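You operate a simulated robot arm through the tools that you are given. There is no shell and no other tool. Be economical: measure what you need, move in short steps, check, and stop when the job is done.

Carry out the task below with a simulated robot arm. There is one attempt and no reset: what you move stays moved.

JOB
Slide the yellow and blue sticks onto the chalk lines, lay the beige board across them and strap it tight.
Fine: the blue strap block goes into its catch; press the blue paddle till the window says TIGHT.

Only the result counts: the job must be done as asked and must still hold three seconds after the hand-in. Knocking over, shifting, dropping, spilling or breaking anything else fails it.

ROBOT AND FRAMES
A 7-joint arm with a two-finger parallel gripper, fixed in place. Base frame: the origin is at the foot of the arm, x ahead of it, y to its left, z up. Lengths are in mm, angles in degrees, forces in N, time in s.
With the tool pointing down near the work surface it reaches from about 300 to 740 mm from the base axis. Its first joint turns from -115.0 to 115.0 degrees. Payload 3.91 kg.
The tool frame sits at the grasp point between the pads (the TCP): z along the fingers, y along the line on which they close. The tips reach 30 mm beyond it. Largest opening 110 mm; finger width 20, thickness 10; the body of the gripper, 48 by 112 mm, starts 55 mm behind the TCP.
Orientation is told as [roll, pitch, yaw] about the base's x, y, z axes, in that order, counted from this pose: with the fingers straight down and closing along the base's y, the tool's x points along the base's -x, its y along +y and its z along -z.

CONTROLS
- The arm moves only by the tool jog_arm. Its argument "plan" is a list of rows, each an object of numbers (a shift or turn left out is 0, a gripper value left out holds the last): "tx", "ty", "tz": the shift along the tool's x, y, z in units of 25 mm (1.0 is 25 mm); "ax", "ay", "az": the turn, a rotation vector about the tool's x, y, z in units of 4 degrees (1.0 is 4 degrees). In form: [{"tx": .., "ty": .., "tz": .., "ax": .., "ay": .., "az": ..}, ...]. A call has 1 to 10 rows; each row shifts and turns the commanded pose from where the row before left it, along the tool's axes as they then stand. "grip" is the closure, from 0 (fully open) to 1 (shut), set as the call begins (left out, the last holds). A call with a number of a shift or a turn outside -1 to 1 is refused whole. A row lasts 0.2 s, in which the tool goes at most 50 mm and 8.6 degrees; a call with a longer step from one row to the next is refused whole, and so is a gripper value outside its range. Where a pose cannot be reached the arm comes as near as it can. A force on the tool above 40 N (or 10 N above the force at the start of the call, whichever is more), or a blocked arm, ends the call early, and 0.2 s more pass. The fingers move at their own pace (about 108 mm/s each) and stop on an object; they squeeze with about 42 N. The grip force told is the motor's: it shows also when the fingers shut on nothing. Time passes only in rows, and 0.2 s behind the last, so rows that do not move let the fingers close. It gives the time, the measured TCP pose, the force on the tool (base axes), the opening and the grip force at its end, in the units of the frame above (readings bear some noise), with the torque about the TCP (base axes, N m) and any sound that the robot's microphone picked up.
- Cameras (640 x 400 px; columns grow to the right, rows downward): "scene" is fixed at [400.1, 650.6, 1452.1]; the picture's right is [-0.96, 0.28, 0.00], its down [0.25, 0.87, -0.42] and it looks along [-0.11, -0.40, -0.91] (base axes); focal length 214 px, centre (320, 200). "wrist" rides on the gripper at [72, 17, -103] in the tool frame; the picture's right is [-0.23, 0.97, 0.00], its down [-0.76, -0.18, -0.62] and it looks along [-0.61, -0.14, 0.78] (tool axes); focal length 222 px, centre (320, 200). There is no depth. A picture from a camera that has moved, and an enlarged one, comes with that camera's place and axes in the base frame and with its lens.
- snapshot(camera): a new picture of that camera. The clock stands still meanwhile.
- slide_trunk(by): slides the trunk up (or, below 0, down) by that many mm; the arm rides with it, the base frame stays. It gives what a move gives, with no picture.
- zoom(camera, box): a new picture of the part [left, top, right, bottom] of that camera's present view, enlarged. The clock stands still meanwhile.
- job_done(): hands the job in; it is judged then, once.

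Work in short steps. Places have to be worked out from the pictures, the camera data and where the tool is seen: move nearer, look again, correct. Check each grasp and each placing, and mend what went wrong. You have 120 turns and 68 pictures in all, those below and enlarged ones among them. Open the gripper and draw the arm clear of the work before you hand the job in, unless the task says otherwise; then end with one line.

The tools are called as a command line: name --argument value ..., lists and objects as JSON in quotes. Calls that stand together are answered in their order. jog_arm: Moves the arm, as the interface text tells. Its arguments: {"type":"object","properties":{"plan":{"type":"array","items":{"type":"object","properties":{"tx":{"type":"number"},"ty":{"type":"number"},"tz":{"type":"number"},"ax":{"type":"number"},"ay":{"type":"number"},"az":{"type":"number"}}}},"grip":{"type":"number"}},"required":["plan"]} The other tools are called the same way: slide_trunk (by) slides the trunk up or down; snapshot (camera) takes a picture; zoom (camera, box) takes an enlarged picture of a part of a camera's view; job_done () hands the job in.

At the start:

```text
clock: 0.0
position: [106.7, 464.1, 1200.6]
tcp_rot: [0.0, 0.0, 0.0]
force: [0.3, 0.0, 0.1]
ft_torque: [0.01, -0.01, 0.01]
opening: 110.1
grip_force: 0.0
trunk travel left (down, up): [-800.0, 190.0]
```

scene: 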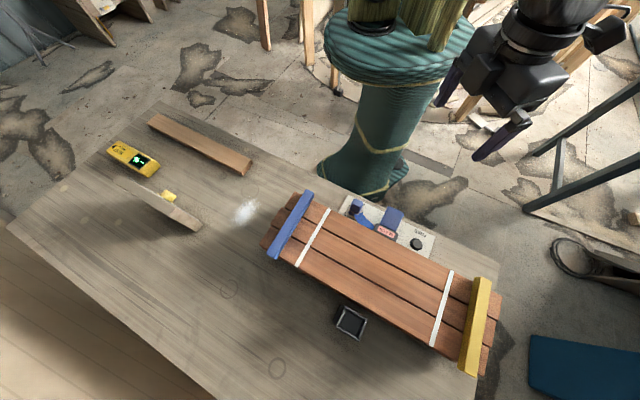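
wrist: 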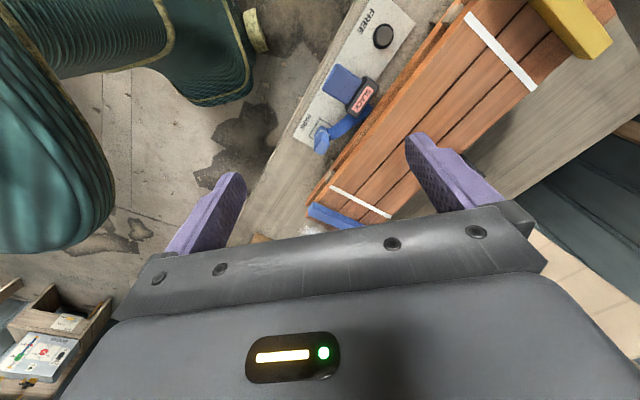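

The scene shows a deck with the yellow and blue sticks, chalk lines, and a strap device. I zoom in for detail.

zoom --camera "scene" --box '[250, 180, 510, 380]'

zoom --camera "scene" --box '[90, 100, 270, 240]'

zoom --camera "scene" --box '[330, 190, 450, 265]'

```text
2.00 times, centred on (380, 280) of scene
camera zoom: at [400.1, 650.6, 1452.1], right [-0.96, 0.28, 0.0], down [0.25, 0.87, -0.42], along [-0.11, -0.4, -0.91], focal length 429 px, centre (200, 40)
```

zoom: 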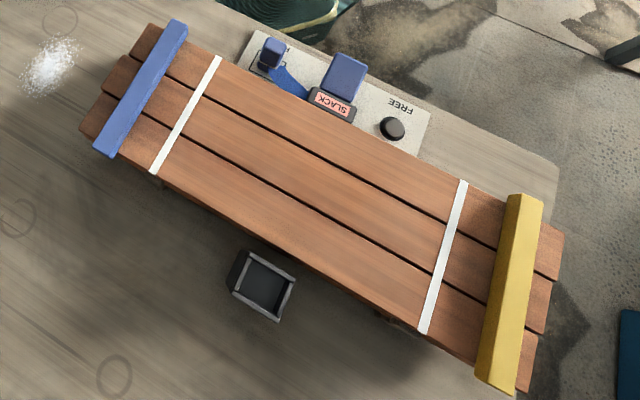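

```text
2.86 times, centred on (180, 170) of scene
camera zoom: at [400.1, 650.6, 1452.1], right [-0.96, 0.28, 0.0], down [0.25, 0.87, -0.42], along [-0.11, -0.4, -0.91], focal length 613 px, centre (720, 286)
```

zoom: 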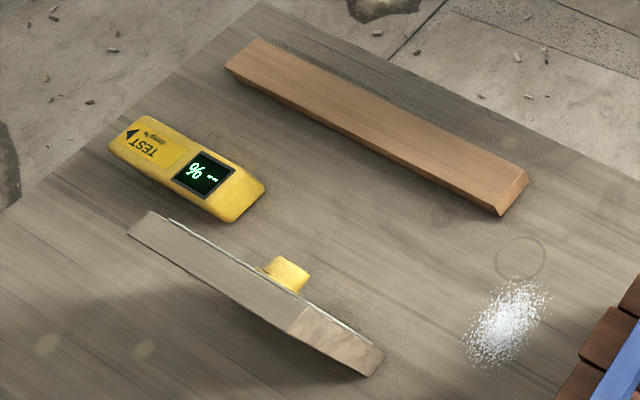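

```text
5.33 times, centred on (390, 228) of scene
camera zoom: at [400.1, 650.6, 1452.1], right [-0.96, 0.28, 0.0], down [0.25, 0.87, -0.42], along [-0.11, -0.4, -0.91], focal length 1144 px, centre (-53, 53)
```

zoom: 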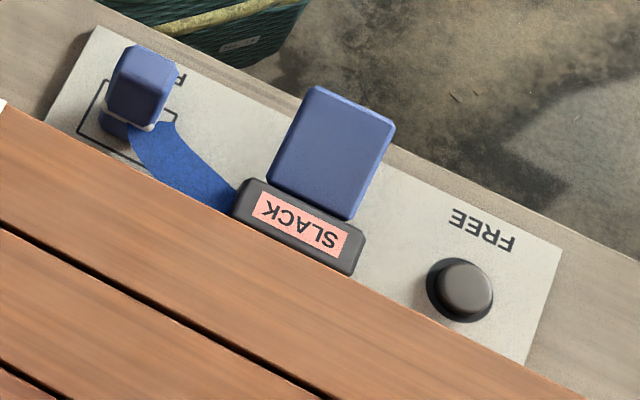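

Triangulating the two views: deck top z≈905, table ≈790, chalk lines about (378,503) and (138,743). Next I move the arm over the table's other side to inspect the boards.

jog_arm --plan '[{"tx": -1, "ty": -1}, {"tx": -1, "ty": -1}, {"tx": -1, "ty": -1}, {"tx": -1, "ty": -1}, {"tx": -1, "ty": -1}, {"tx": -1, "ty": -1}, {"tx": -1, "ty": -1}, {"tx": -1, "ty": -1}, {"tx": -1, "ty": -1}, {"tx": -1, "ty": -1}]' --grip 0

snapshot --camera "wrist"

```text
clock: 2.2
position: [358.2, 212.1, 1200.3]
tcp_rot: [-0.1, 0.0, 0.0]
force: [0.0, 0.5, -0.3]
ft_torque: [0.01, -0.01, 0.01]
opening: 110.1
grip_force: 0.1
trunk travel left (down, up): [-800.0, 190.0]
```

```text
62 pictures are left
camera wrist: at [287.0, 229.0, 1302.4], right [0.23, 0.97, 0.0], down [0.76, -0.18, 0.62], along [0.61, -0.14, -0.78], focal length 222 px, centre (320, 200)
```

wrist: 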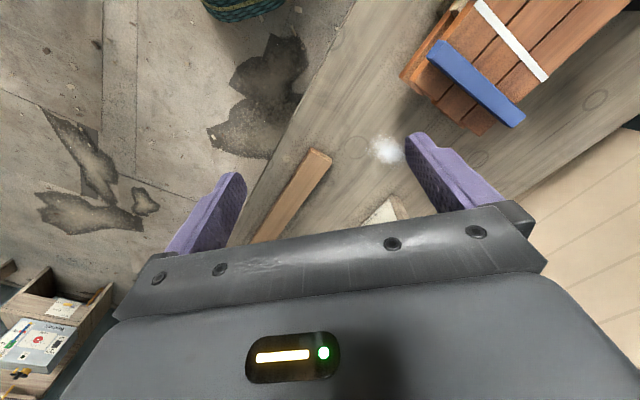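

The gripper hides the boards; I move further in +x and look again.

jog_arm --plan '[{"tx": -1}, {"tx": -1}, {"tx": -1}, {"tx": -1}, {"tx": -1}, {"tx": -1}, {"tx": -1}, {"tx": -1}, {"tx": -1}, {"tx": -1}]'

snapshot --camera "wrist"

```text
clock: 4.4
position: [607.8, 212.9, 1198.5]
tcp_rot: [0.0, 0.1, -0.1]
force: [0.0, 0.8, 0.4]
ft_torque: [-0.02, 0.02, 0.0]
opening: 110.0
grip_force: 0.0
trunk travel left (down, up): [-800.0, 190.0]
```

```text
61 pictures are left
camera wrist: at [537.1, 229.8, 1301.4], right [0.23, 0.97, 0.0], down [0.76, -0.18, 0.62], along [0.61, -0.14, -0.78], focal length 222 px, centre (320, 200)
```

wrist: 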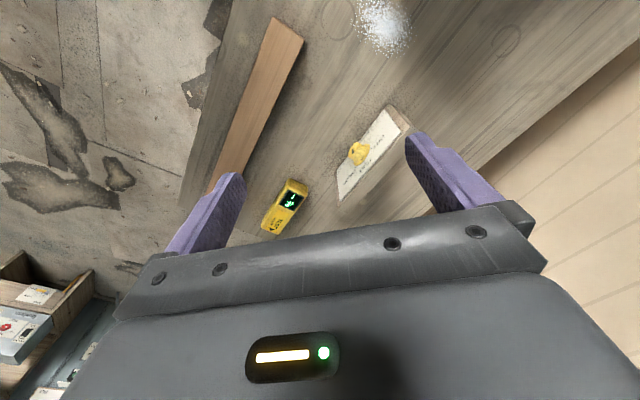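

zoom --camera "wrist" --box '[320, 95, 430, 210]'

zoom --camera "wrist" --box '[180, 0, 340, 200]'

```text
3.48 times, centred on (375, 152) of wrist
camera zoom: at [537.1, 229.8, 1301.4], right [0.23, 0.97, 0.0], down [0.76, -0.18, 0.62], along [0.61, -0.14, -0.78], focal length 773 px, centre (129, 365)
```

zoom: 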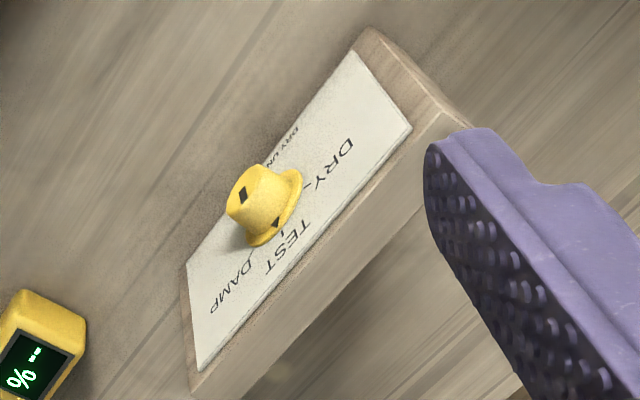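

```text
2.00 times, centred on (260, 100) of wrist
camera zoom: at [537.1, 229.8, 1301.4], right [0.23, 0.97, 0.0], down [0.76, -0.18, 0.62], along [0.61, -0.14, -0.78], focal length 444 px, centre (440, 400)
```

zoom: 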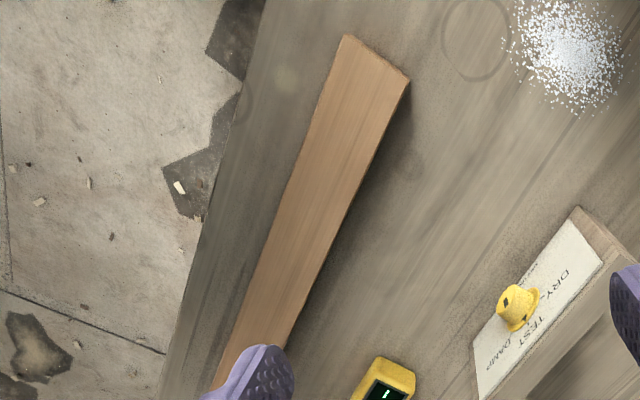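

The beige board is the tan plank (about 480×62, centre ≈ (703,0), top z≈800). I go to the blue stick first: move over it, then yaw 45°.

jog_arm --plan '[{"tx": 0.8, "ty": 0.8}, {"tx": 0.8, "ty": 0.8}, {"tx": 0.8, "ty": 0.8}, {"tx": 0.8, "ty": 0.8}, {"tx": 0.8, "ty": 0.8}, {"tx": 0.8, "ty": 0.8}, {"tx": 0.8, "ty": 0.8}, {"tx": 0.8, "ty": 0.8}, {"tx": 0.8, "ty": 0.8}, {"tx": 0.8, "ty": 0.8}]'

jog_arm --plan '[{"az": -1}, {"az": -1}, {"az": -1}, {"az": -1}, {"az": -1}, {"az": -1}, {"az": -1}, {"az": -1}, {"az": -1}, {"az": -1}]'

jog_arm --plan '[{"az": -1, "tz": 1}, {"az": -0.25, "tz": 1}, {"tz": 1}, {"tz": 1}]'

snapshot --camera "wrist"

```text
clock: 6.6
position: [406.7, 414.1, 1199.1]
tcp_rot: [0.0, 0.0, 0.1]
force: [-0.1, 1.0, 1.4]
ft_torque: [-0.03, -0.02, -0.01]
opening: 110.1
grip_force: 0.1
trunk travel left (down, up): [-800.0, 190.0]
```

```text
clock: 8.8
position: [406.7, 414.4, 1200.2]
tcp_rot: [0.0, 0.0, 40.1]
force: [0.4, 0.2, -0.4]
ft_torque: [0.0, -0.02, 0.05]
opening: 109.9
grip_force: 0.0
trunk travel left (down, up): [-800.0, 190.0]
```

```text
clock: 9.8
position: [407.2, 413.3, 1099.1]
tcp_rot: [0.0, 0.0, 45.0]
force: [0.6, -0.1, -0.7]
ft_torque: [-0.01, -0.01, 0.03]
opening: 110.1
grip_force: 0.2
trunk travel left (down, up): [-800.0, 190.0]
```

```text
58 pictures are left
camera wrist: at [343.7, 373.7, 1201.6], right [-0.53, 0.85, 0.0], down [0.66, 0.41, 0.62], along [0.53, 0.33, -0.78], focal length 222 px, centre (320, 200)
```

wrist: 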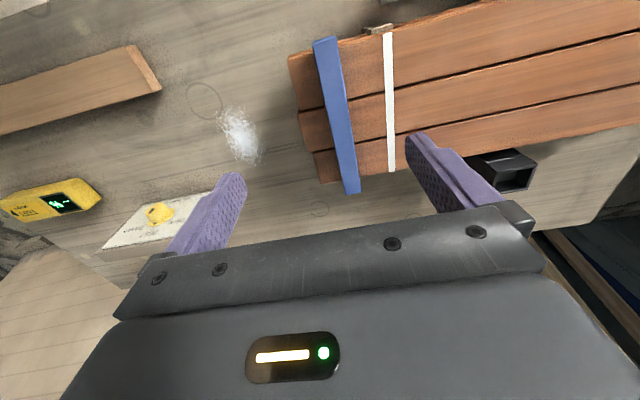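

The blue stick's centre is ≈(422,454) and its chalk line ≈(376,502). I align over the stick centre and descend partway, then check.

jog_arm --plan '[{"ty": 0.72, "tx": -0.78}, {"tx": -0.78}, {"tz": 1}, {"tz": 1}, {"tz": 1}, {"tz": 1}, {"tz": 1}]'

snapshot --camera "wrist"

```text
clock: 11.4
position: [422.7, 454.3, 975.7]
tcp_rot: [0.0, 0.0, 45.0]
force: [-0.2, -0.6, 0.1]
ft_torque: [0.01, -0.03, 0.0]
opening: 109.9
grip_force: 0.0
trunk travel left (down, up): [-800.0, 190.0]
```

```text
57 pictures are left
camera wrist: at [360.0, 414.2, 1077.8], right [-0.53, 0.85, 0.0], down [0.66, 0.41, 0.62], along [0.53, 0.33, -0.78], focal length 222 px, centre (320, 200)
```

wrist: 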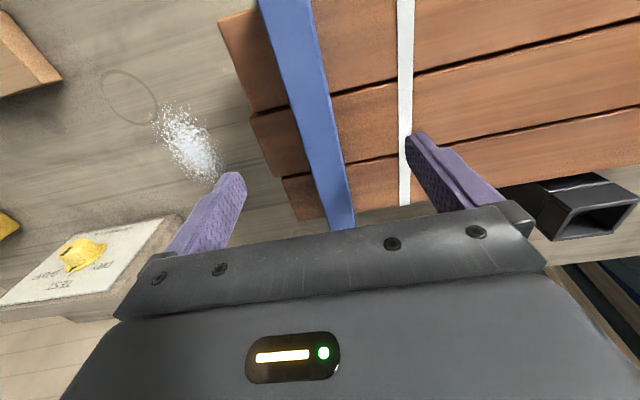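

Stick is centred between the fingers. Descend to TCP z≈940 (tips 910) and close.

jog_arm --plan '[{"tz": 0.7}, {"tz": 0.7}, {}]'

jog_arm --plan '[{}, {}, {}, {}]' --grip 1

snapshot --camera "wrist"

```text
clock: 12.2
position: [422.8, 452.5, 939.5]
tcp_rot: [0.0, 0.0, 45.1]
force: [-1.1, 0.9, 0.0]
ft_torque: [-0.02, -0.01, 0.0]
opening: 109.8
grip_force: 0.1
trunk travel left (down, up): [-800.0, 190.0]
```

```text
clock: 13.2
position: [422.0, 452.8, 939.2]
tcp_rot: [0.0, 0.0, 45.2]
force: [1.0, 0.0, 1.0]
ft_torque: [0.02, -0.04, 0.05]
opening: 24.9
grip_force: 42.0
trunk travel left (down, up): [-800.0, 190.0]
```

```text
56 pictures are left
camera wrist: at [359.4, 413.5, 1043.0], right [-0.53, 0.85, 0.0], down [0.66, 0.41, 0.62], along [0.53, 0.33, -0.78], focal length 222 px, centre (320, 200)
```

wrist: 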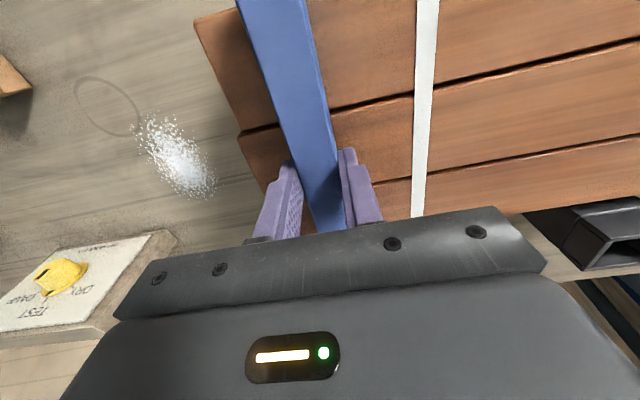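

Gripped (24.9 mm wide). Chalk is at d≈89.4 vs the stick at 21.8, so I slide +67.6 mm along tool y.

jog_arm --plan '[{"ty": 0.45}, {"ty": 0.45}, {"ty": 0.45}, {"ty": 0.45}, {"ty": 0.45}, {"ty": 0.45}, {}]'

snapshot --camera "wrist"

zoom --camera "scene" --box '[250, 180, 410, 280]'

```text
clock: 14.8
position: [373.5, 501.5, 940.3]
tcp_rot: [0.0, 0.0, 45.0]
force: [2.9, -0.8, 9.4]
ft_torque: [-0.19, 0.01, 0.07]
opening: 24.9
grip_force: 42.2
trunk travel left (down, up): [-800.0, 190.0]
```

```text
55 pictures are left
camera wrist: at [311.6, 461.5, 1042.9], right [-0.53, 0.85, 0.0], down [0.66, 0.41, 0.62], along [0.53, 0.33, -0.78], focal length 222 px, centre (320, 200)
```

wrist: 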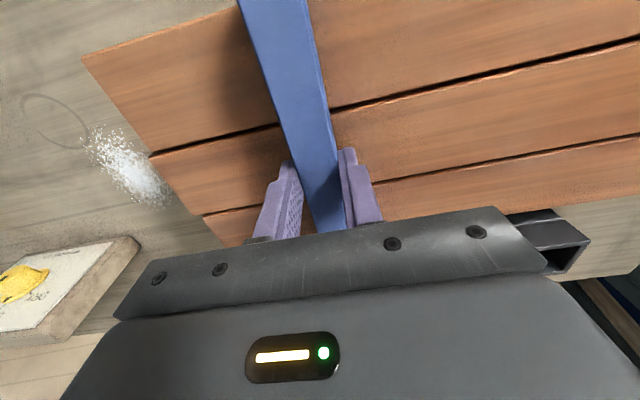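

```text
4.00 times, centred on (330, 230) of scene
camera zoom: at [400.1, 650.6, 1452.1], right [-0.96, 0.28, 0.0], down [0.25, 0.87, -0.42], along [-0.11, -0.4, -0.91], focal length 858 px, centre (280, 80)
```

zoom: 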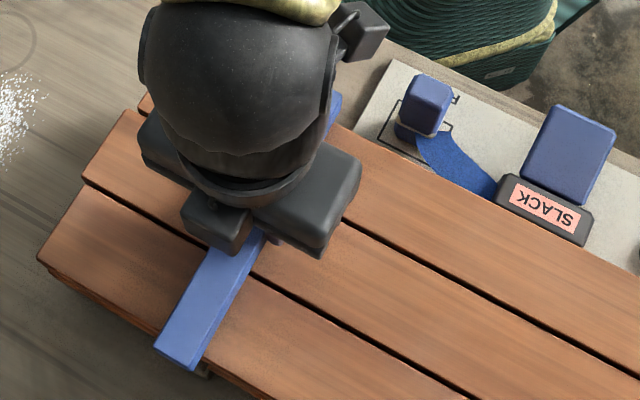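

Line is covered. Release, lift, and travel toward the yellow stick for a view.

jog_arm --plan '[{}, {}, {"tz": -1}, {"tz": -1}, {"tz": -1}, {"tz": -1}]' --grip 0

jog_arm --plan '[{"ty": 1, "tx": 0.22}, {"ty": 1, "tx": 0.22}, {"ty": 1, "tx": 0.22}, {"ty": 1, "tx": 0.22}, {"ty": 1, "tx": 0.22}, {"ty": 1, "tx": 0.22}, {"ty": 1, "tx": 0.22}, {"ty": 1, "tx": 0.22}, {"ty": 1, "tx": 0.22}, {"ty": 1, "tx": 0.22}]'

snapshot --camera "wrist"

snapshot --camera "scene"

```text
clock: 16.2
position: [373.8, 502.9, 1042.2]
tcp_rot: [0.0, 0.0, 45.1]
force: [0.1, 0.0, 0.2]
ft_torque: [0.02, -0.01, 0.0]
opening: 110.2
grip_force: 0.0
trunk travel left (down, up): [-800.0, 190.0]
```

```text
clock: 18.4
position: [158.9, 640.8, 1041.7]
tcp_rot: [0.0, 0.0, 44.9]
force: [0.0, 0.2, -0.5]
ft_torque: [-0.06, -0.01, 0.02]
opening: 110.0
grip_force: 0.1
trunk travel left (down, up): [-800.0, 190.0]
```

```text
53 pictures are left
camera wrist: at [95.5, 601.3, 1144.3], right [-0.53, 0.85, 0.0], down [0.66, 0.41, 0.62], along [0.53, 0.33, -0.78], focal length 222 px, centre (320, 200)
```

wrist: 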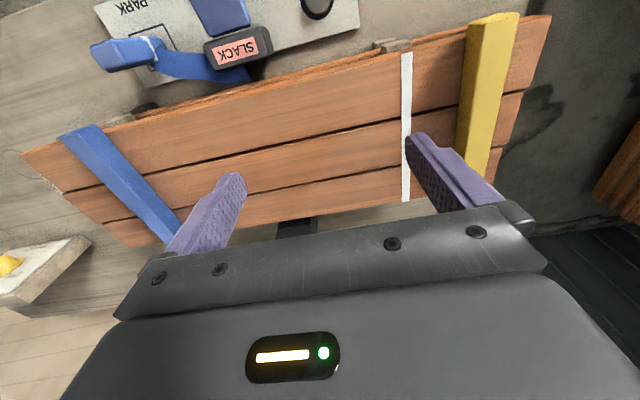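

```text
52 pictures are left
```

scene: 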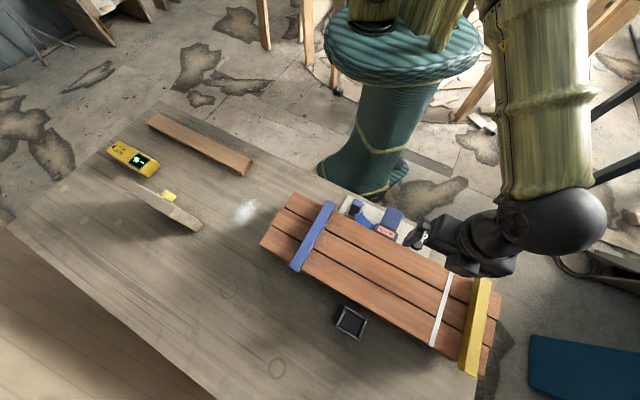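

Yellow stick at d≈489 (tilted ≈3°), line at d≈429.7. I move above its near end (s≈555), matching the tilt, and check reach.

jog_arm --plan '[{"ty": 0.99, "tx": 0.07}, {"ty": 0.99, "tx": 0.07}, {"ty": 0.99, "tx": 0.07}, {"ty": 0.99, "tx": 0.07}, {"ty": 0.99, "tx": 0.07}, {"ty": 0.99, "tx": 0.07}, {"tz": 1}, {"tz": 1}, {}]'

snapshot --camera "wrist"

```text
clock: 20.4
position: [54.9, 701.5, 991.0]
tcp_rot: [0.0, -0.1, 45.1]
force: [0.5, -0.1, -0.3]
ft_torque: [-0.05, 0.03, 0.01]
opening: 109.9
grip_force: 0.0
out of reach, approached as far as the arm can: row 5, 6
trunk travel left (down, up): [-800.0, 190.0]
```

```text
51 pictures are left
camera wrist: at [-7.3, 662.2, 1093.0], right [-0.53, 0.85, 0.0], down [0.66, 0.41, 0.62], along [0.53, 0.33, -0.78], focal length 222 px, centre (320, 200)
```

wrist: 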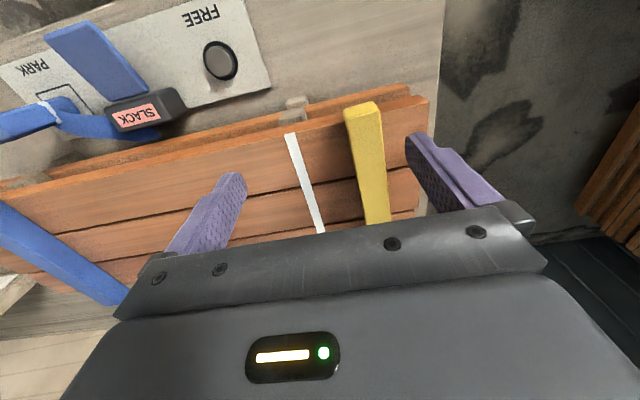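

Reach limited near r≈704 at that height; I try continuing outward at this lower height.

jog_arm --plan '[{"ty": 0.6}, {"ty": 0.6}, {}]'

```text
clock: 21.2
position: [40.3, 701.9, 991.1]
tcp_rot: [-0.1, 0.0, 45.0]
force: [0.0, 0.4, -0.6]
ft_torque: [-0.02, -0.01, 0.01]
opening: 110.1
grip_force: 0.1
out of reach, approached as far as the arm can: row 1, 2
trunk travel left (down, up): [-800.0, 190.0]
```

Descend to z≈945 (fingers straddle the stick with clearance) and test the reach again.

jog_arm --plan '[{"tz": 0.92}, {"tz": 0.92}, {"tx": -0.5}, {"tx": -0.5}, {}]'

```text
clock: 22.4
position: [49.7, 701.7, 945.1]
tcp_rot: [-0.1, 0.0, 45.0]
force: [-0.6, 0.6, -0.8]
ft_torque: [-0.02, -0.01, 0.01]
opening: 110.1
grip_force: 0.0
out of reach, approached as far as the arm can: row 3, 4
trunk travel left (down, up): [-800.0, 190.0]
```

The limit stays at r≈703. I test whether a raised trunk helps.

slide_trunk --by 120

jog_arm --plan '[{"tz": 1}, {"tz": 1}, {"tz": 1}, {"tx": -1}, {"tx": -1}, {}]'

```text
clock: 23.9
position: [48.2, 701.2, 1064.9]
tcp_rot: [0.0, 0.0, 45.1]
force: [0.2, -0.2, -0.7]
ft_torque: [0.03, -0.04, -0.02]
opening: 110.1
grip_force: 0.0
trunk travel left (down, up): [-920.0, 70.0]
```

```text
clock: 25.3
position: [81.1, 691.8, 999.1]
tcp_rot: [0.0, 0.0, 45.1]
force: [-0.4, -0.7, -0.3]
ft_torque: [-0.01, 0.02, 0.02]
opening: 109.7
grip_force: 0.0
out of reach, approached as far as the arm can: row 2, 3, 4, 5
trunk travel left (down, up): [-920.0, 70.0]
```

Lower relative height is worse; I test a higher relative height (i.e. trunk lower).

jog_arm --plan '[{"tz": -1}, {"tz": -1}, {"tz": -1}, {"tz": -1}, {"tz": -1}, {"tz": -1}, {"tz": -1}, {"tz": -1}, {"tx": -1}, {"tx": -1}]'

jog_arm --plan '[{"tz": -1}, {"tz": -1}, {"tz": -1}, {"tz": -1}, {"tx": -1}, {"tx": -1}]'

```text
clock: 27.5
position: [110.7, 699.5, 1195.6]
tcp_rot: [0.0, 0.0, 45.1]
force: [0.2, 0.5, 0.6]
ft_torque: [0.02, 0.01, 0.0]
opening: 110.1
grip_force: 0.0
out of reach, approached as far as the arm can: row 9, 10
trunk travel left (down, up): [-920.0, 70.0]
```

```text
clock: 28.9
position: [139.5, 679.4, 1286.6]
tcp_rot: [-0.1, 0.1, 45.1]
force: [0.1, 0.3, -0.2]
ft_torque: [0.0, 0.01, 0.02]
opening: 109.8
grip_force: 0.1
out of reach, approached as far as the arm can: row 2, 3, 4, 5, 6
trunk travel left (down, up): [-920.0, 70.0]
```

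Best relative height ≈1040–1075 (r≈708). I lower the trunk 220 (trunk −100), tilt the fingers outward 10°, and approach the stick from above.

slide_trunk --by -220

jog_arm --plan '[{"ay": -1}, {"ay": -1}, {"ay": -0.5}, {"ty": 0.9, "tx": 0.3}, {"ty": 0.9, "tx": 0.3}, {"ty": 0.9, "tx": 0.3}, {"ty": 0.9, "tx": 0.3}, {}]'

snapshot --camera "wrist"

```text
clock: 31.2
position: [139.8, 678.9, 1067.9]
tcp_rot: [0.0, 0.1, 45.0]
force: [-0.7, 0.8, 0.3]
ft_torque: [0.01, 0.04, 0.0]
opening: 109.9
grip_force: 0.0
trunk travel left (down, up): [-700.0, 290.0]
```

```text
clock: 33.0
position: [67.1, 712.1, 1060.6]
tcp_rot: [0.0, -10.1, 44.9]
force: [-0.6, 0.2, 0.3]
ft_torque: [-0.05, 0.0, -0.02]
opening: 109.7
grip_force: 0.1
out of reach, approached as far as the arm can: row 1, 2, 3, 4, 5, 6, 7
trunk travel left (down, up): [-700.0, 290.0]
```

```text
50 pictures are left
camera wrist: at [-7.8, 661.0, 1148.6], right [-0.53, 0.85, 0.04], down [0.58, 0.33, 0.75], along [0.62, 0.42, -0.66], focal length 222 px, centre (320, 200)
```

wrist: 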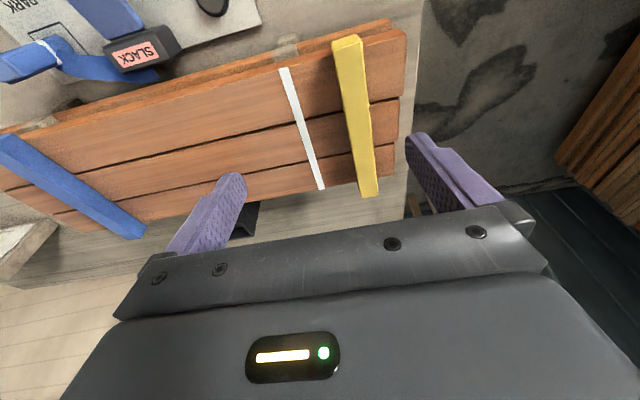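

Now go straight down ~80 mm (better relative height), moving +d, then check.

jog_arm --plan '[{"tz": 0.985, "tx": 0.174}, {"tz": 0.985, "tx": 0.174}, {"tz": 0.985, "tx": 0.174}, {"ty": 0.8}, {}]'

snapshot --camera "wrist"

```text
clock: 34.2
position: [52.7, 724.5, 986.2]
tcp_rot: [0.1, -9.9, 45.1]
force: [0.1, -0.2, -0.3]
ft_torque: [-0.01, 0.04, 0.02]
opening: 110.0
grip_force: 0.1
trunk travel left (down, up): [-700.0, 290.0]
```

```text
49 pictures are left
camera wrist: at [-22.0, 672.8, 1075.6], right [-0.53, 0.85, 0.04], down [0.58, 0.33, 0.75], along [0.62, 0.42, -0.67], focal length 222 px, centre (320, 200)
```

wrist: 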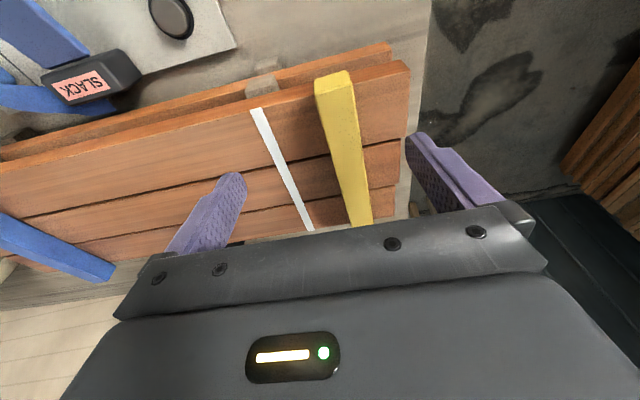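

Stick at d≈493. I shift +17 mm in d, descend to z≈943, and close.

jog_arm --plan '[{"ty": 0.68}, {"tz": 0.85, "tx": 0.15}, {"tz": 0.85, "tx": 0.15}, {}]'

jog_arm --plan '[{}, {}, {}, {}]' --grip 1

snapshot --camera "wrist"

```text
clock: 35.2
position: [40.7, 722.3, 943.6]
tcp_rot: [0.0, -10.0, 45.0]
force: [0.0, -0.1, 0.4]
ft_torque: [-0.01, 0.02, -0.01]
opening: 110.2
grip_force: 0.1
out of reach, approached as far as the arm can: row 1
trunk travel left (down, up): [-700.0, 290.0]
```

```text
clock: 36.2
position: [42.4, 722.9, 941.3]
tcp_rot: [0.0, -10.1, 45.1]
force: [0.9, -0.5, 0.5]
ft_torque: [0.1, -0.11, -0.08]
opening: 24.9
grip_force: 41.7
trunk travel left (down, up): [-700.0, 290.0]
```

```text
48 pictures are left
camera wrist: at [-33.0, 671.6, 1030.3], right [-0.53, 0.85, 0.04], down [0.58, 0.33, 0.75], along [0.62, 0.42, -0.67], focal length 222 px, centre (320, 200)
```

wrist: 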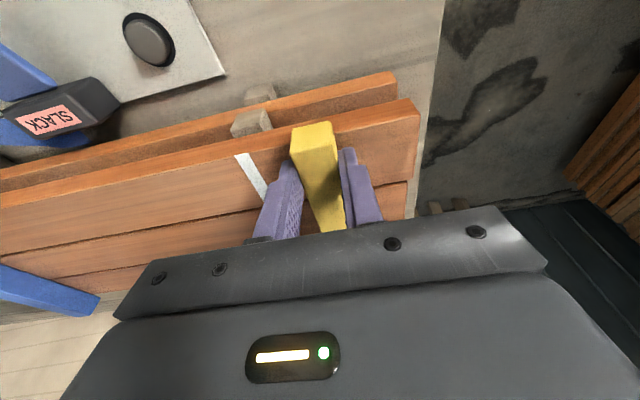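

Gripped (24.9). Slide −51.5 mm along tool y to the line at d≈429.7, plus 5 mm in +s.

jog_arm --plan '[{"ty": -0.41}, {"ty": -0.41}, {"ty": -0.41}, {"ty": -0.41}, {"ty": -0.42, "tx": -0.2, "tz": 0.035}, {}]'

snapshot --camera "wrist"

zoom --camera "scene" --box '[390, 250, 510, 390]'

```text
clock: 37.6
position: [80.9, 688.9, 943.2]
tcp_rot: [0.0, -10.0, 45.2]
force: [0.1, 0.0, 0.4]
ft_torque: [-0.05, 0.03, 0.0]
opening: 24.9
grip_force: 42.0
trunk travel left (down, up): [-700.0, 290.0]
```

```text
47 pictures are left
camera wrist: at [6.7, 638.4, 1031.4], right [-0.53, 0.85, 0.04], down [0.58, 0.33, 0.75], along [0.62, 0.42, -0.67], focal length 222 px, centre (320, 200)
```

wrist: 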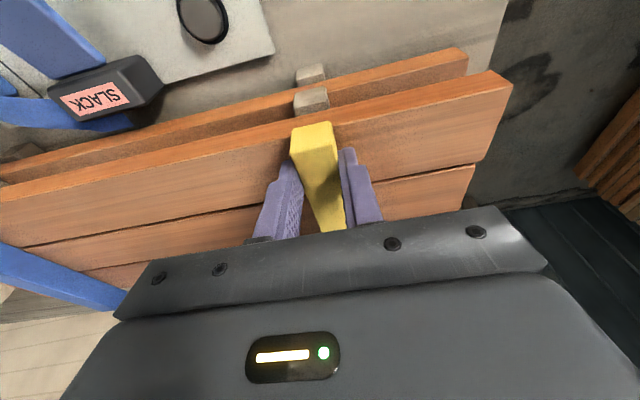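

```text
2.86 times, centred on (450, 320) of scene
camera zoom: at [400.1, 650.6, 1452.1], right [-0.96, 0.28, 0.0], down [0.25, 0.87, -0.42], along [-0.11, -0.4, -0.91], focal length 613 px, centre (-51, -143)
```

zoom: 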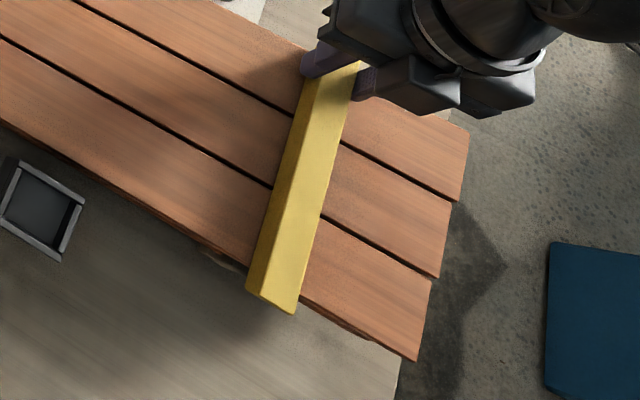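

Both sticks lie on their lines. Release, rise, and untilt, then check.

jog_arm --plan '[{}, {}, {"tz": -0.985, "tx": -0.174}, {"tz": -0.985, "tx": -0.174}, {"tz": -0.985, "tx": -0.174}, {"tz": -0.985, "tx": -0.174}, {"tx": 1, "ay": 0.5}, {"tx": 1, "ay": 1}, {"tx": 1, "ay": 1}]' --grip 0

jog_arm --plan '[{"ty": -1, "az": 1}, {"ty": -1, "az": 1}, {"ty": -1, "az": 1}, {"ty": -1, "az": 1}, {"ty": -1, "az": 1}, {"ty": -1, "az": 1}, {"ty": -1, "az": 1}, {"ty": -1, "az": 1}, {"ty": -1, "az": 1}, {"ty": -1, "az": 1}]'

zoom --camera "scene" --box '[250, 180, 510, 380]'

```text
clock: 39.6
position: [28.0, 637.4, 1033.6]
tcp_rot: [-0.1, 0.0, 45.1]
force: [0.2, -0.5, -0.4]
ft_torque: [0.02, 0.02, 0.0]
opening: 110.0
grip_force: 0.0
trunk travel left (down, up): [-700.0, 290.0]
```

```text
clock: 41.8
position: [143.0, 418.2, 1033.5]
tcp_rot: [0.0, 0.0, 5.0]
force: [-0.3, -0.2, 0.5]
ft_torque: [0.0, 0.0, 0.02]
opening: 110.3
grip_force: 0.0
trunk travel left (down, up): [-700.0, 290.0]
```

```text
2.00 times, centred on (380, 280) of scene
camera zoom: at [400.1, 650.6, 1452.1], right [-0.96, 0.28, 0.0], down [0.25, 0.87, -0.42], along [-0.11, -0.4, -0.91], focal length 429 px, centre (200, 40)
```

zoom: 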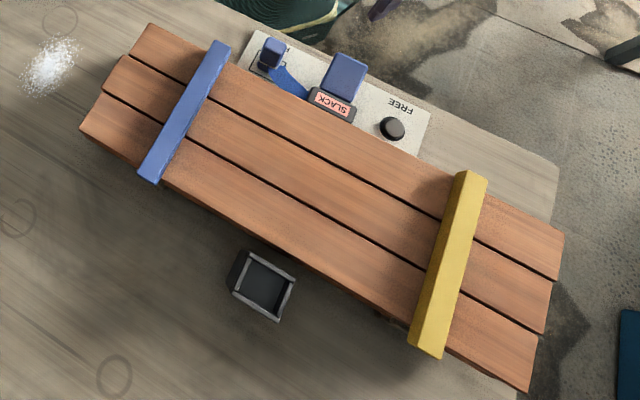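

Sticks are well on the lines. Now travel toward the board while yawing to −45°.

jog_arm --plan '[{"tx": -1, "ty": -0.9}, {"tx": -1, "ty": -0.9}, {"tx": -1, "ty": -0.9}, {"tx": -1, "ty": -0.9}, {"tx": -1, "ty": -0.9}, {"tx": -1, "ty": -0.9}, {"tx": -1, "ty": -0.9}, {"tx": -1, "ty": -0.9}, {"tx": -1, "ty": -0.9}, {"tx": -1, "ty": -0.9}]'

jog_arm --plan '[{"az": 1}, {"az": 1}, {"az": 1}, {"az": 1}, {"az": 1}, {"az": 1}, {"az": 1}, {"az": 1}, {"az": 1}, {"az": 1}]'

jog_arm --plan '[{"az": 1, "tx": -1}, {"az": 1, "tx": -1}, {"az": 0.5, "tx": -1}, {"tx": -1}, {"tx": -1}, {"tx": -1}]'

snapshot --camera "wrist"

```text
clock: 44.0
position: [410.6, 217.1, 1032.2]
tcp_rot: [0.0, 0.1, 5.1]
force: [-0.1, 0.6, 0.1]
ft_torque: [0.02, 0.02, -0.03]
opening: 110.1
grip_force: 0.1
trunk travel left (down, up): [-700.0, 290.0]
```

```text
clock: 46.2
position: [408.8, 218.0, 1031.9]
tcp_rot: [0.0, 0.0, -34.9]
force: [0.5, -0.5, 0.0]
ft_torque: [-0.02, 0.01, -0.03]
opening: 110.0
grip_force: 0.0
trunk travel left (down, up): [-700.0, 290.0]
```

```text
clock: 47.6
position: [519.5, 118.8, 1033.1]
tcp_rot: [0.0, 0.0, -45.0]
force: [0.0, -1.1, -0.9]
ft_torque: [0.0, 0.03, -0.01]
opening: 110.1
grip_force: 0.0
trunk travel left (down, up): [-700.0, 290.0]
```

```text
44 pictures are left
camera wrist: at [480.6, 181.4, 1135.6], right [0.85, 0.53, 0.0], down [0.41, -0.66, 0.62], along [0.33, -0.53, -0.78], focal length 222 px, centre (320, 200)
```

wrist: 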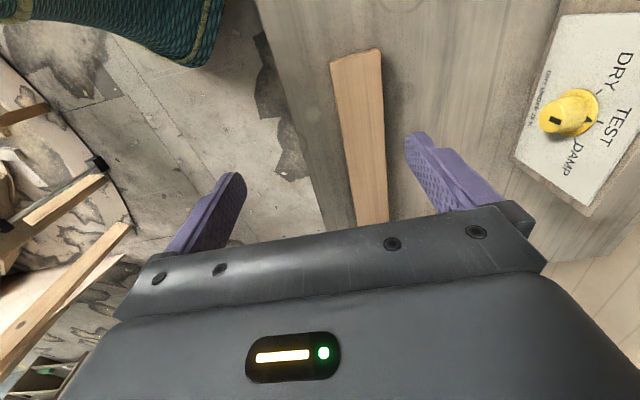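

Board centre ≈ s 504, d −494 (width 65). Lower the trunk 125 and move over the grasp point (d≈−475).

slide_trunk --by -125

jog_arm --plan '[{"tx": -0.96, "ty": 0.53}, {"tx": -0.96, "ty": 0.53}, {"tx": -0.96, "ty": 0.53}, {"tx": -0.96, "ty": 0.53}, {"tx": -0.96}, {"tx": -0.96}, {"tx": -0.96}, {"tx": -0.96}, {}]'

snapshot --camera "wrist"

zoom --camera "scene" --box '[130, 90, 270, 190]'

```text
clock: 49.2
position: [519.5, 118.8, 908.3]
tcp_rot: [0.0, 0.0, -45.0]
force: [-0.9, 0.2, 0.0]
ft_torque: [0.0, 0.04, -0.02]
opening: 109.7
grip_force: 0.0
trunk travel left (down, up): [-575.0, 415.0]
```

```text
clock: 51.2
position: [691.4, 20.4, 908.6]
tcp_rot: [-0.1, 0.0, -44.9]
force: [0.3, -0.4, -0.5]
ft_torque: [0.0, -0.01, 0.0]
opening: 110.2
grip_force: 0.0
trunk travel left (down, up): [-575.0, 415.0]
```

```text
43 pictures are left
camera wrist: at [653.9, 82.7, 1010.5], right [0.85, 0.53, 0.0], down [0.41, -0.66, 0.62], along [0.33, -0.53, -0.78], focal length 222 px, centre (320, 200)
```

wrist: 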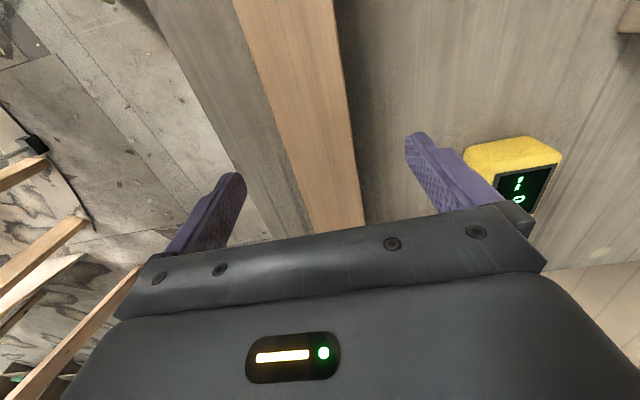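

```text
4.00 times, centred on (200, 140) of scene
camera zoom: at [400.1, 650.6, 1452.1], right [-0.96, 0.28, 0.0], down [0.25, 0.87, -0.42], along [-0.11, -0.4, -0.91], focal length 858 px, centre (800, 440)
```

zoom: 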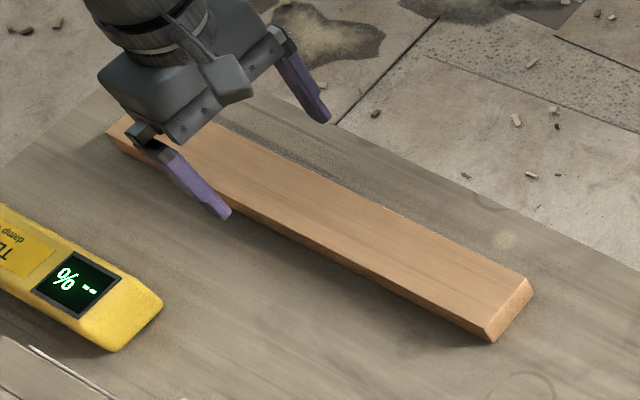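

The board is centred between the fingers. Descend in small rows to TCP z≈815 (tips ≈785).

jog_arm --plan '[{"tz": 0.8}, {"tz": 0.8}, {"tz": 0.8}, {"tz": 0.6}, {"tz": 0.3}, {"tz": 0.3}, {"tz": 0.15}, {}]'

jog_arm --plan '[{}, {}, {}, {}]' --grip 1

snapshot --camera "wrist"

```text
clock: 52.6
position: [690.7, 19.1, 831.2]
tcp_rot: [0.4, -0.5, -45.0]
force: [-9.9, 1.1, 17.6]
ft_torque: [-0.58, 1.15, -0.46]
opening: 109.9
grip_force: 0.0
trunk travel left (down, up): [-575.0, 415.0]
stopped in row 6: the force on the tool passed its limit at 48 N (the readings are from after the stop); the commanded pose is now the measured one
```

```text
clock: 53.6
position: [691.5, 16.6, 830.0]
tcp_rot: [0.7, -0.8, -45.0]
force: [-6.5, -14.9, 29.3]
ft_torque: [-1.7, 0.58, 0.16]
opening: 62.1
grip_force: 42.3
trunk travel left (down, up): [-575.0, 415.0]
```

```text
41 pictures are left
camera wrist: at [652.1, 80.2, 932.1], right [0.85, 0.53, 0.01], down [0.4, -0.66, 0.63], along [0.34, -0.53, -0.78], focal length 222 px, centre (320, 200)
```

wrist: 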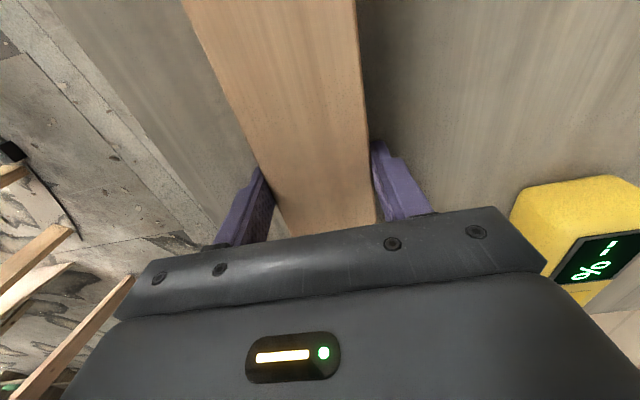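

Table is at z≈800; the board (62 mm wide) is gripped. Lift slightly and verify the hold.

jog_arm --plan '[{"tz": -0.3}, {"tz": -0.5}, {"tz": -0.5}, {"tz": -0.5}, {}]'

zoom --camera "scene" --box '[100, 70, 300, 195]'

```text
clock: 54.8
position: [692.7, 21.1, 872.0]
tcp_rot: [0.4, -0.4, -45.0]
force: [-1.0, 0.4, -5.1]
ft_torque: [0.0, 0.01, 0.0]
opening: 61.8
grip_force: 42.3
trunk travel left (down, up): [-575.0, 415.0]
```

```text
3.20 times, centred on (200, 132) of scene
camera zoom: at [400.1, 650.6, 1452.1], right [-0.96, 0.28, 0.0], down [0.25, 0.87, -0.42], along [-0.11, -0.4, -0.91], focal length 686 px, centre (704, 416)
```

zoom: 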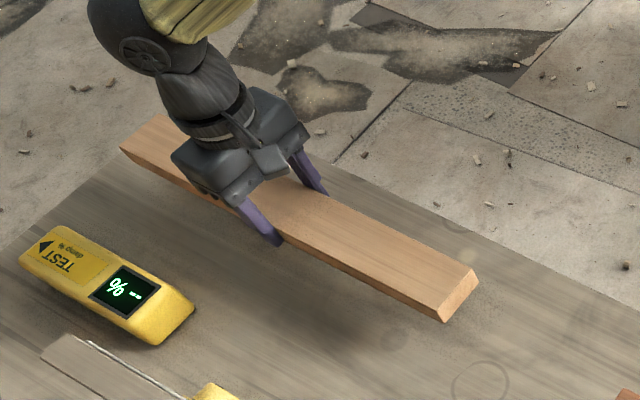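

Held level, torque ≈0 so well centred. Raise via trunk, then carry the board over the deck.

slide_trunk --by 170

jog_arm --plan '[{"tx": 0.98, "ty": 0.153}, {"tx": 0.98, "ty": 0.153}, {"tx": 0.98, "ty": 0.153}, {"tx": 0.98, "ty": 0.153}, {"tx": 0.98, "ty": 0.153}, {"tx": 0.98, "ty": 0.153}, {"tx": 0.98, "ty": 0.153}, {"tx": 0.98, "ty": 0.153}, {"tx": 0.98, "ty": 0.153}, {"tx": 0.98, "ty": 0.153}]'

jog_arm --plan '[{"tx": 0.98, "ty": 0.153}, {"tx": 0.98, "ty": 0.153}, {"tx": 0.98, "ty": 0.153}, {"tx": 0.98, "ty": 0.153}, {"tx": 0.98, "ty": 0.153}, {"tx": 0.98, "ty": 0.153}, {"tx": 0.98, "ty": 0.153}, {"tx": 0.98, "ty": 0.153}, {"tx": 0.98, "ty": 0.153}, {"tx": 0.98, "ty": 0.153}]'

jog_arm --plan '[{"tx": 0.98, "ty": 0.153}, {"tx": 0.98, "ty": 0.153}, {"tx": 0.98, "ty": 0.153}, {"tx": 0.98, "ty": 0.153}, {"tx": 0.98, "ty": 0.153}, {"tx": 0.98, "ty": 0.153}, {"tx": 0.98, "ty": 0.153}, {"tx": 0.98, "ty": 0.153}, {}]'

snapshot --camera "scene"

```text
clock: 56.7
position: [693.6, 20.1, 1041.3]
tcp_rot: [0.2, -0.3, -44.9]
force: [0.6, -1.0, -5.8]
ft_torque: [-0.02, 0.01, -0.02]
opening: 62.0
grip_force: 42.0
trunk travel left (down, up): [-745.0, 245.0]
```

```text
clock: 58.9
position: [546.7, 221.2, 1038.2]
tcp_rot: [0.3, -0.6, -44.9]
force: [0.9, 0.0, -4.6]
ft_torque: [0.01, -0.01, 0.0]
opening: 61.6
grip_force: 42.1
trunk travel left (down, up): [-745.0, 245.0]
```

```text
clock: 61.1
position: [399.9, 423.4, 1037.4]
tcp_rot: [0.3, -0.5, -45.0]
force: [-0.3, 0.8, -5.6]
ft_torque: [-0.03, 0.01, 0.04]
opening: 61.6
grip_force: 41.3
trunk travel left (down, up): [-745.0, 245.0]
```

```text
clock: 63.1
position: [284.5, 581.3, 1035.4]
tcp_rot: [0.3, -0.5, -45.0]
force: [0.1, 0.4, -5.0]
ft_torque: [0.0, 0.03, -0.01]
opening: 61.6
grip_force: 41.9
trunk travel left (down, up): [-745.0, 245.0]
```

```text
39 pictures are left
```

scene: 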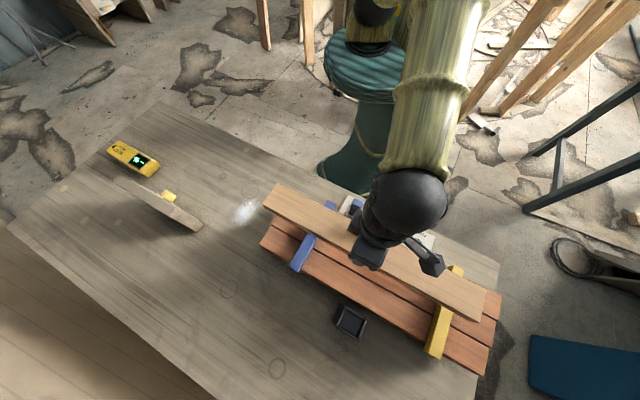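

Move the last 50 mm, level out, and descend to just above the sticks.

jog_arm --plan '[{"tx": 0.67, "ty": 0.1, "ax": 0.14, "ay": 0.03}, {"tx": 0.67, "ty": 0.1}, {"tx": 0.66, "ty": 0.1}, {"tz": 0.8}, {"tz": 0.8}, {"tz": 0.8}, {}]'

zoom --camera "scene" --box '[250, 180, 510, 380]'

```text
clock: 64.7
position: [255.4, 620.2, 975.8]
tcp_rot: [-0.1, -0.5, -45.0]
force: [0.2, -0.4, -4.8]
ft_torque: [-0.02, -0.01, -0.01]
opening: 61.7
grip_force: 41.9
trunk travel left (down, up): [-745.0, 245.0]
```

```text
2.00 times, centred on (380, 280) of scene
camera zoom: at [400.1, 650.6, 1452.1], right [-0.96, 0.28, 0.0], down [0.25, 0.87, -0.42], along [-0.11, -0.4, -0.91], focal length 429 px, centre (200, 40)
```

zoom: 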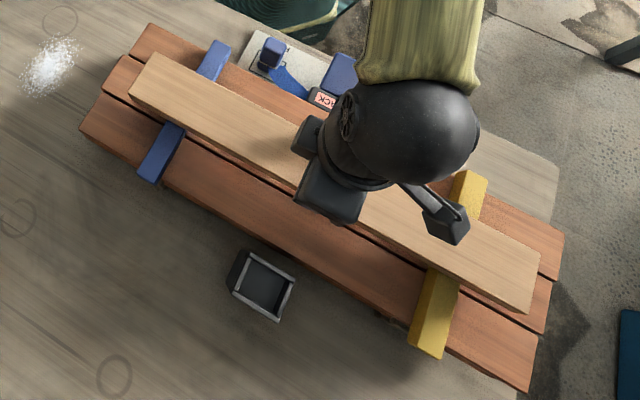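

Alignment is good; lower gently until contact.

jog_arm --plan '[{"tz": 0.2, "ax": 0.07, "ay": 0.1}, {"tz": 0.2}, {"tz": 0.15}, {"tz": 0.1}, {}]'

```text
clock: 65.9
position: [253.0, 619.1, 961.3]
tcp_rot: [-0.4, 0.1, -45.0]
force: [1.6, 1.3, 3.3]
ft_torque: [-0.65, -1.06, 0.3]
opening: 61.8
grip_force: 42.1
trunk travel left (down, up): [-745.0, 245.0]
```

Contact starting (force −5 → +3). Lower a touch more, then release.

jog_arm --plan '[{"tz": 0.06}, {"tz": 0.06}, {}]'

jog_arm --plan '[{}, {}, {}]' --grip 0.3

```text
clock: 66.7
position: [252.3, 619.4, 960.2]
tcp_rot: [-0.2, 0.1, -45.1]
force: [3.1, 1.8, 21.1]
ft_torque: [-0.23, -1.21, 0.1]
opening: 61.8
grip_force: 42.0
trunk travel left (down, up): [-745.0, 245.0]
```

```text
clock: 67.5
position: [252.7, 620.9, 957.8]
tcp_rot: [-0.6, 0.1, -45.0]
force: [0.3, 0.5, 0.2]
ft_torque: [-0.04, 0.0, 0.01]
opening: 77.0
grip_force: 0.1
trunk travel left (down, up): [-745.0, 245.0]
```

Released. Rise clear and back toward the base, then view both cameras.

jog_arm --plan '[{"tz": -0.6}, {"tz": -0.8}, {"tz": -1}, {"tz": -1}, {"tz": -1, "ty": -0.5}, {"ty": -1}, {"ty": -1}, {"ty": -1}, {"ty": -1}, {"ty": -1}]'

zoom --camera "scene" --box '[250, 180, 510, 380]'

snapshot --camera "wrist"

```text
clock: 69.7
position: [155.6, 522.4, 1068.0]
tcp_rot: [-0.5, 0.2, -45.0]
force: [-0.1, -0.6, -1.3]
ft_torque: [0.01, -0.01, 0.01]
opening: 76.9
grip_force: 0.0
trunk travel left (down, up): [-745.0, 245.0]
```

```text
2.00 times, centred on (380, 280) of scene
camera zoom: at [400.1, 650.6, 1452.1], right [-0.96, 0.28, 0.0], down [0.25, 0.87, -0.42], along [-0.11, -0.4, -0.91], focal length 429 px, centre (200, 40)
```

zoom: 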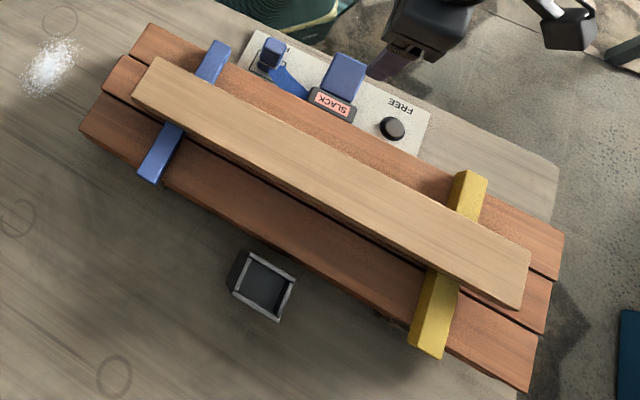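

```text
36 pictures are left
camera wrist: at [117.6, 585.9, 1170.6], right [0.85, 0.53, -0.01], down [0.42, -0.66, 0.62], along [0.32, -0.53, -0.78], focal length 222 px, centre (320, 200)
```

wrist: 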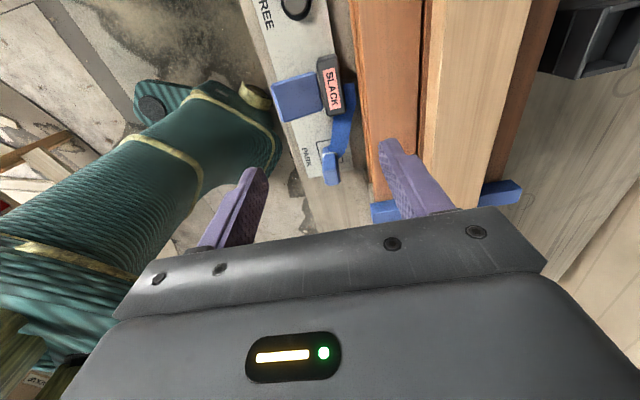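

Board lies across both sticks. Zoom on the strap block and device.

zoom --camera "wrist" --box '[250, 50, 380, 200]'

zoom --camera "scene" --box '[340, 190, 400, 240]'

```text
2.67 times, centred on (315, 125) of wrist
camera zoom: at [117.6, 585.9, 1170.6], right [0.85, 0.53, -0.01], down [0.42, -0.66, 0.62], along [0.32, -0.53, -0.78], focal length 592 px, centre (333, 400)
```

zoom: 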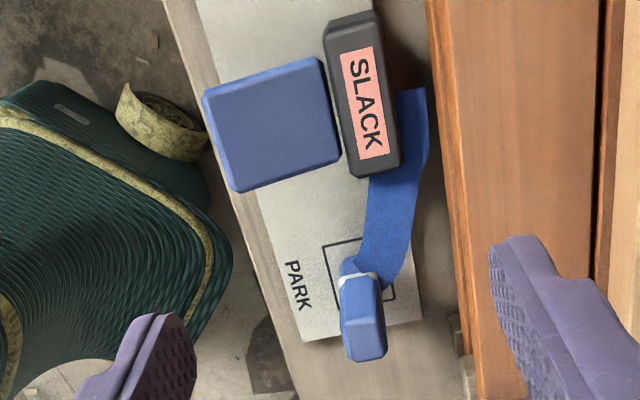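

```text
8.00 times, centred on (370, 215) of scene
camera zoom: at [400.1, 650.6, 1452.1], right [-0.96, 0.28, 0.0], down [0.25, 0.87, -0.42], along [-0.11, -0.4, -0.91], focal length 1716 px, centre (-80, 80)
```

zoom: 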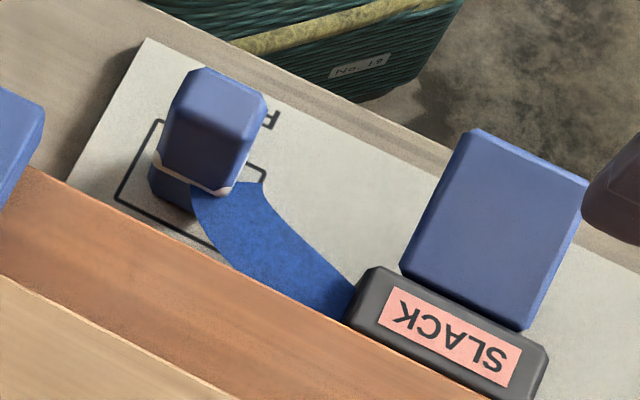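

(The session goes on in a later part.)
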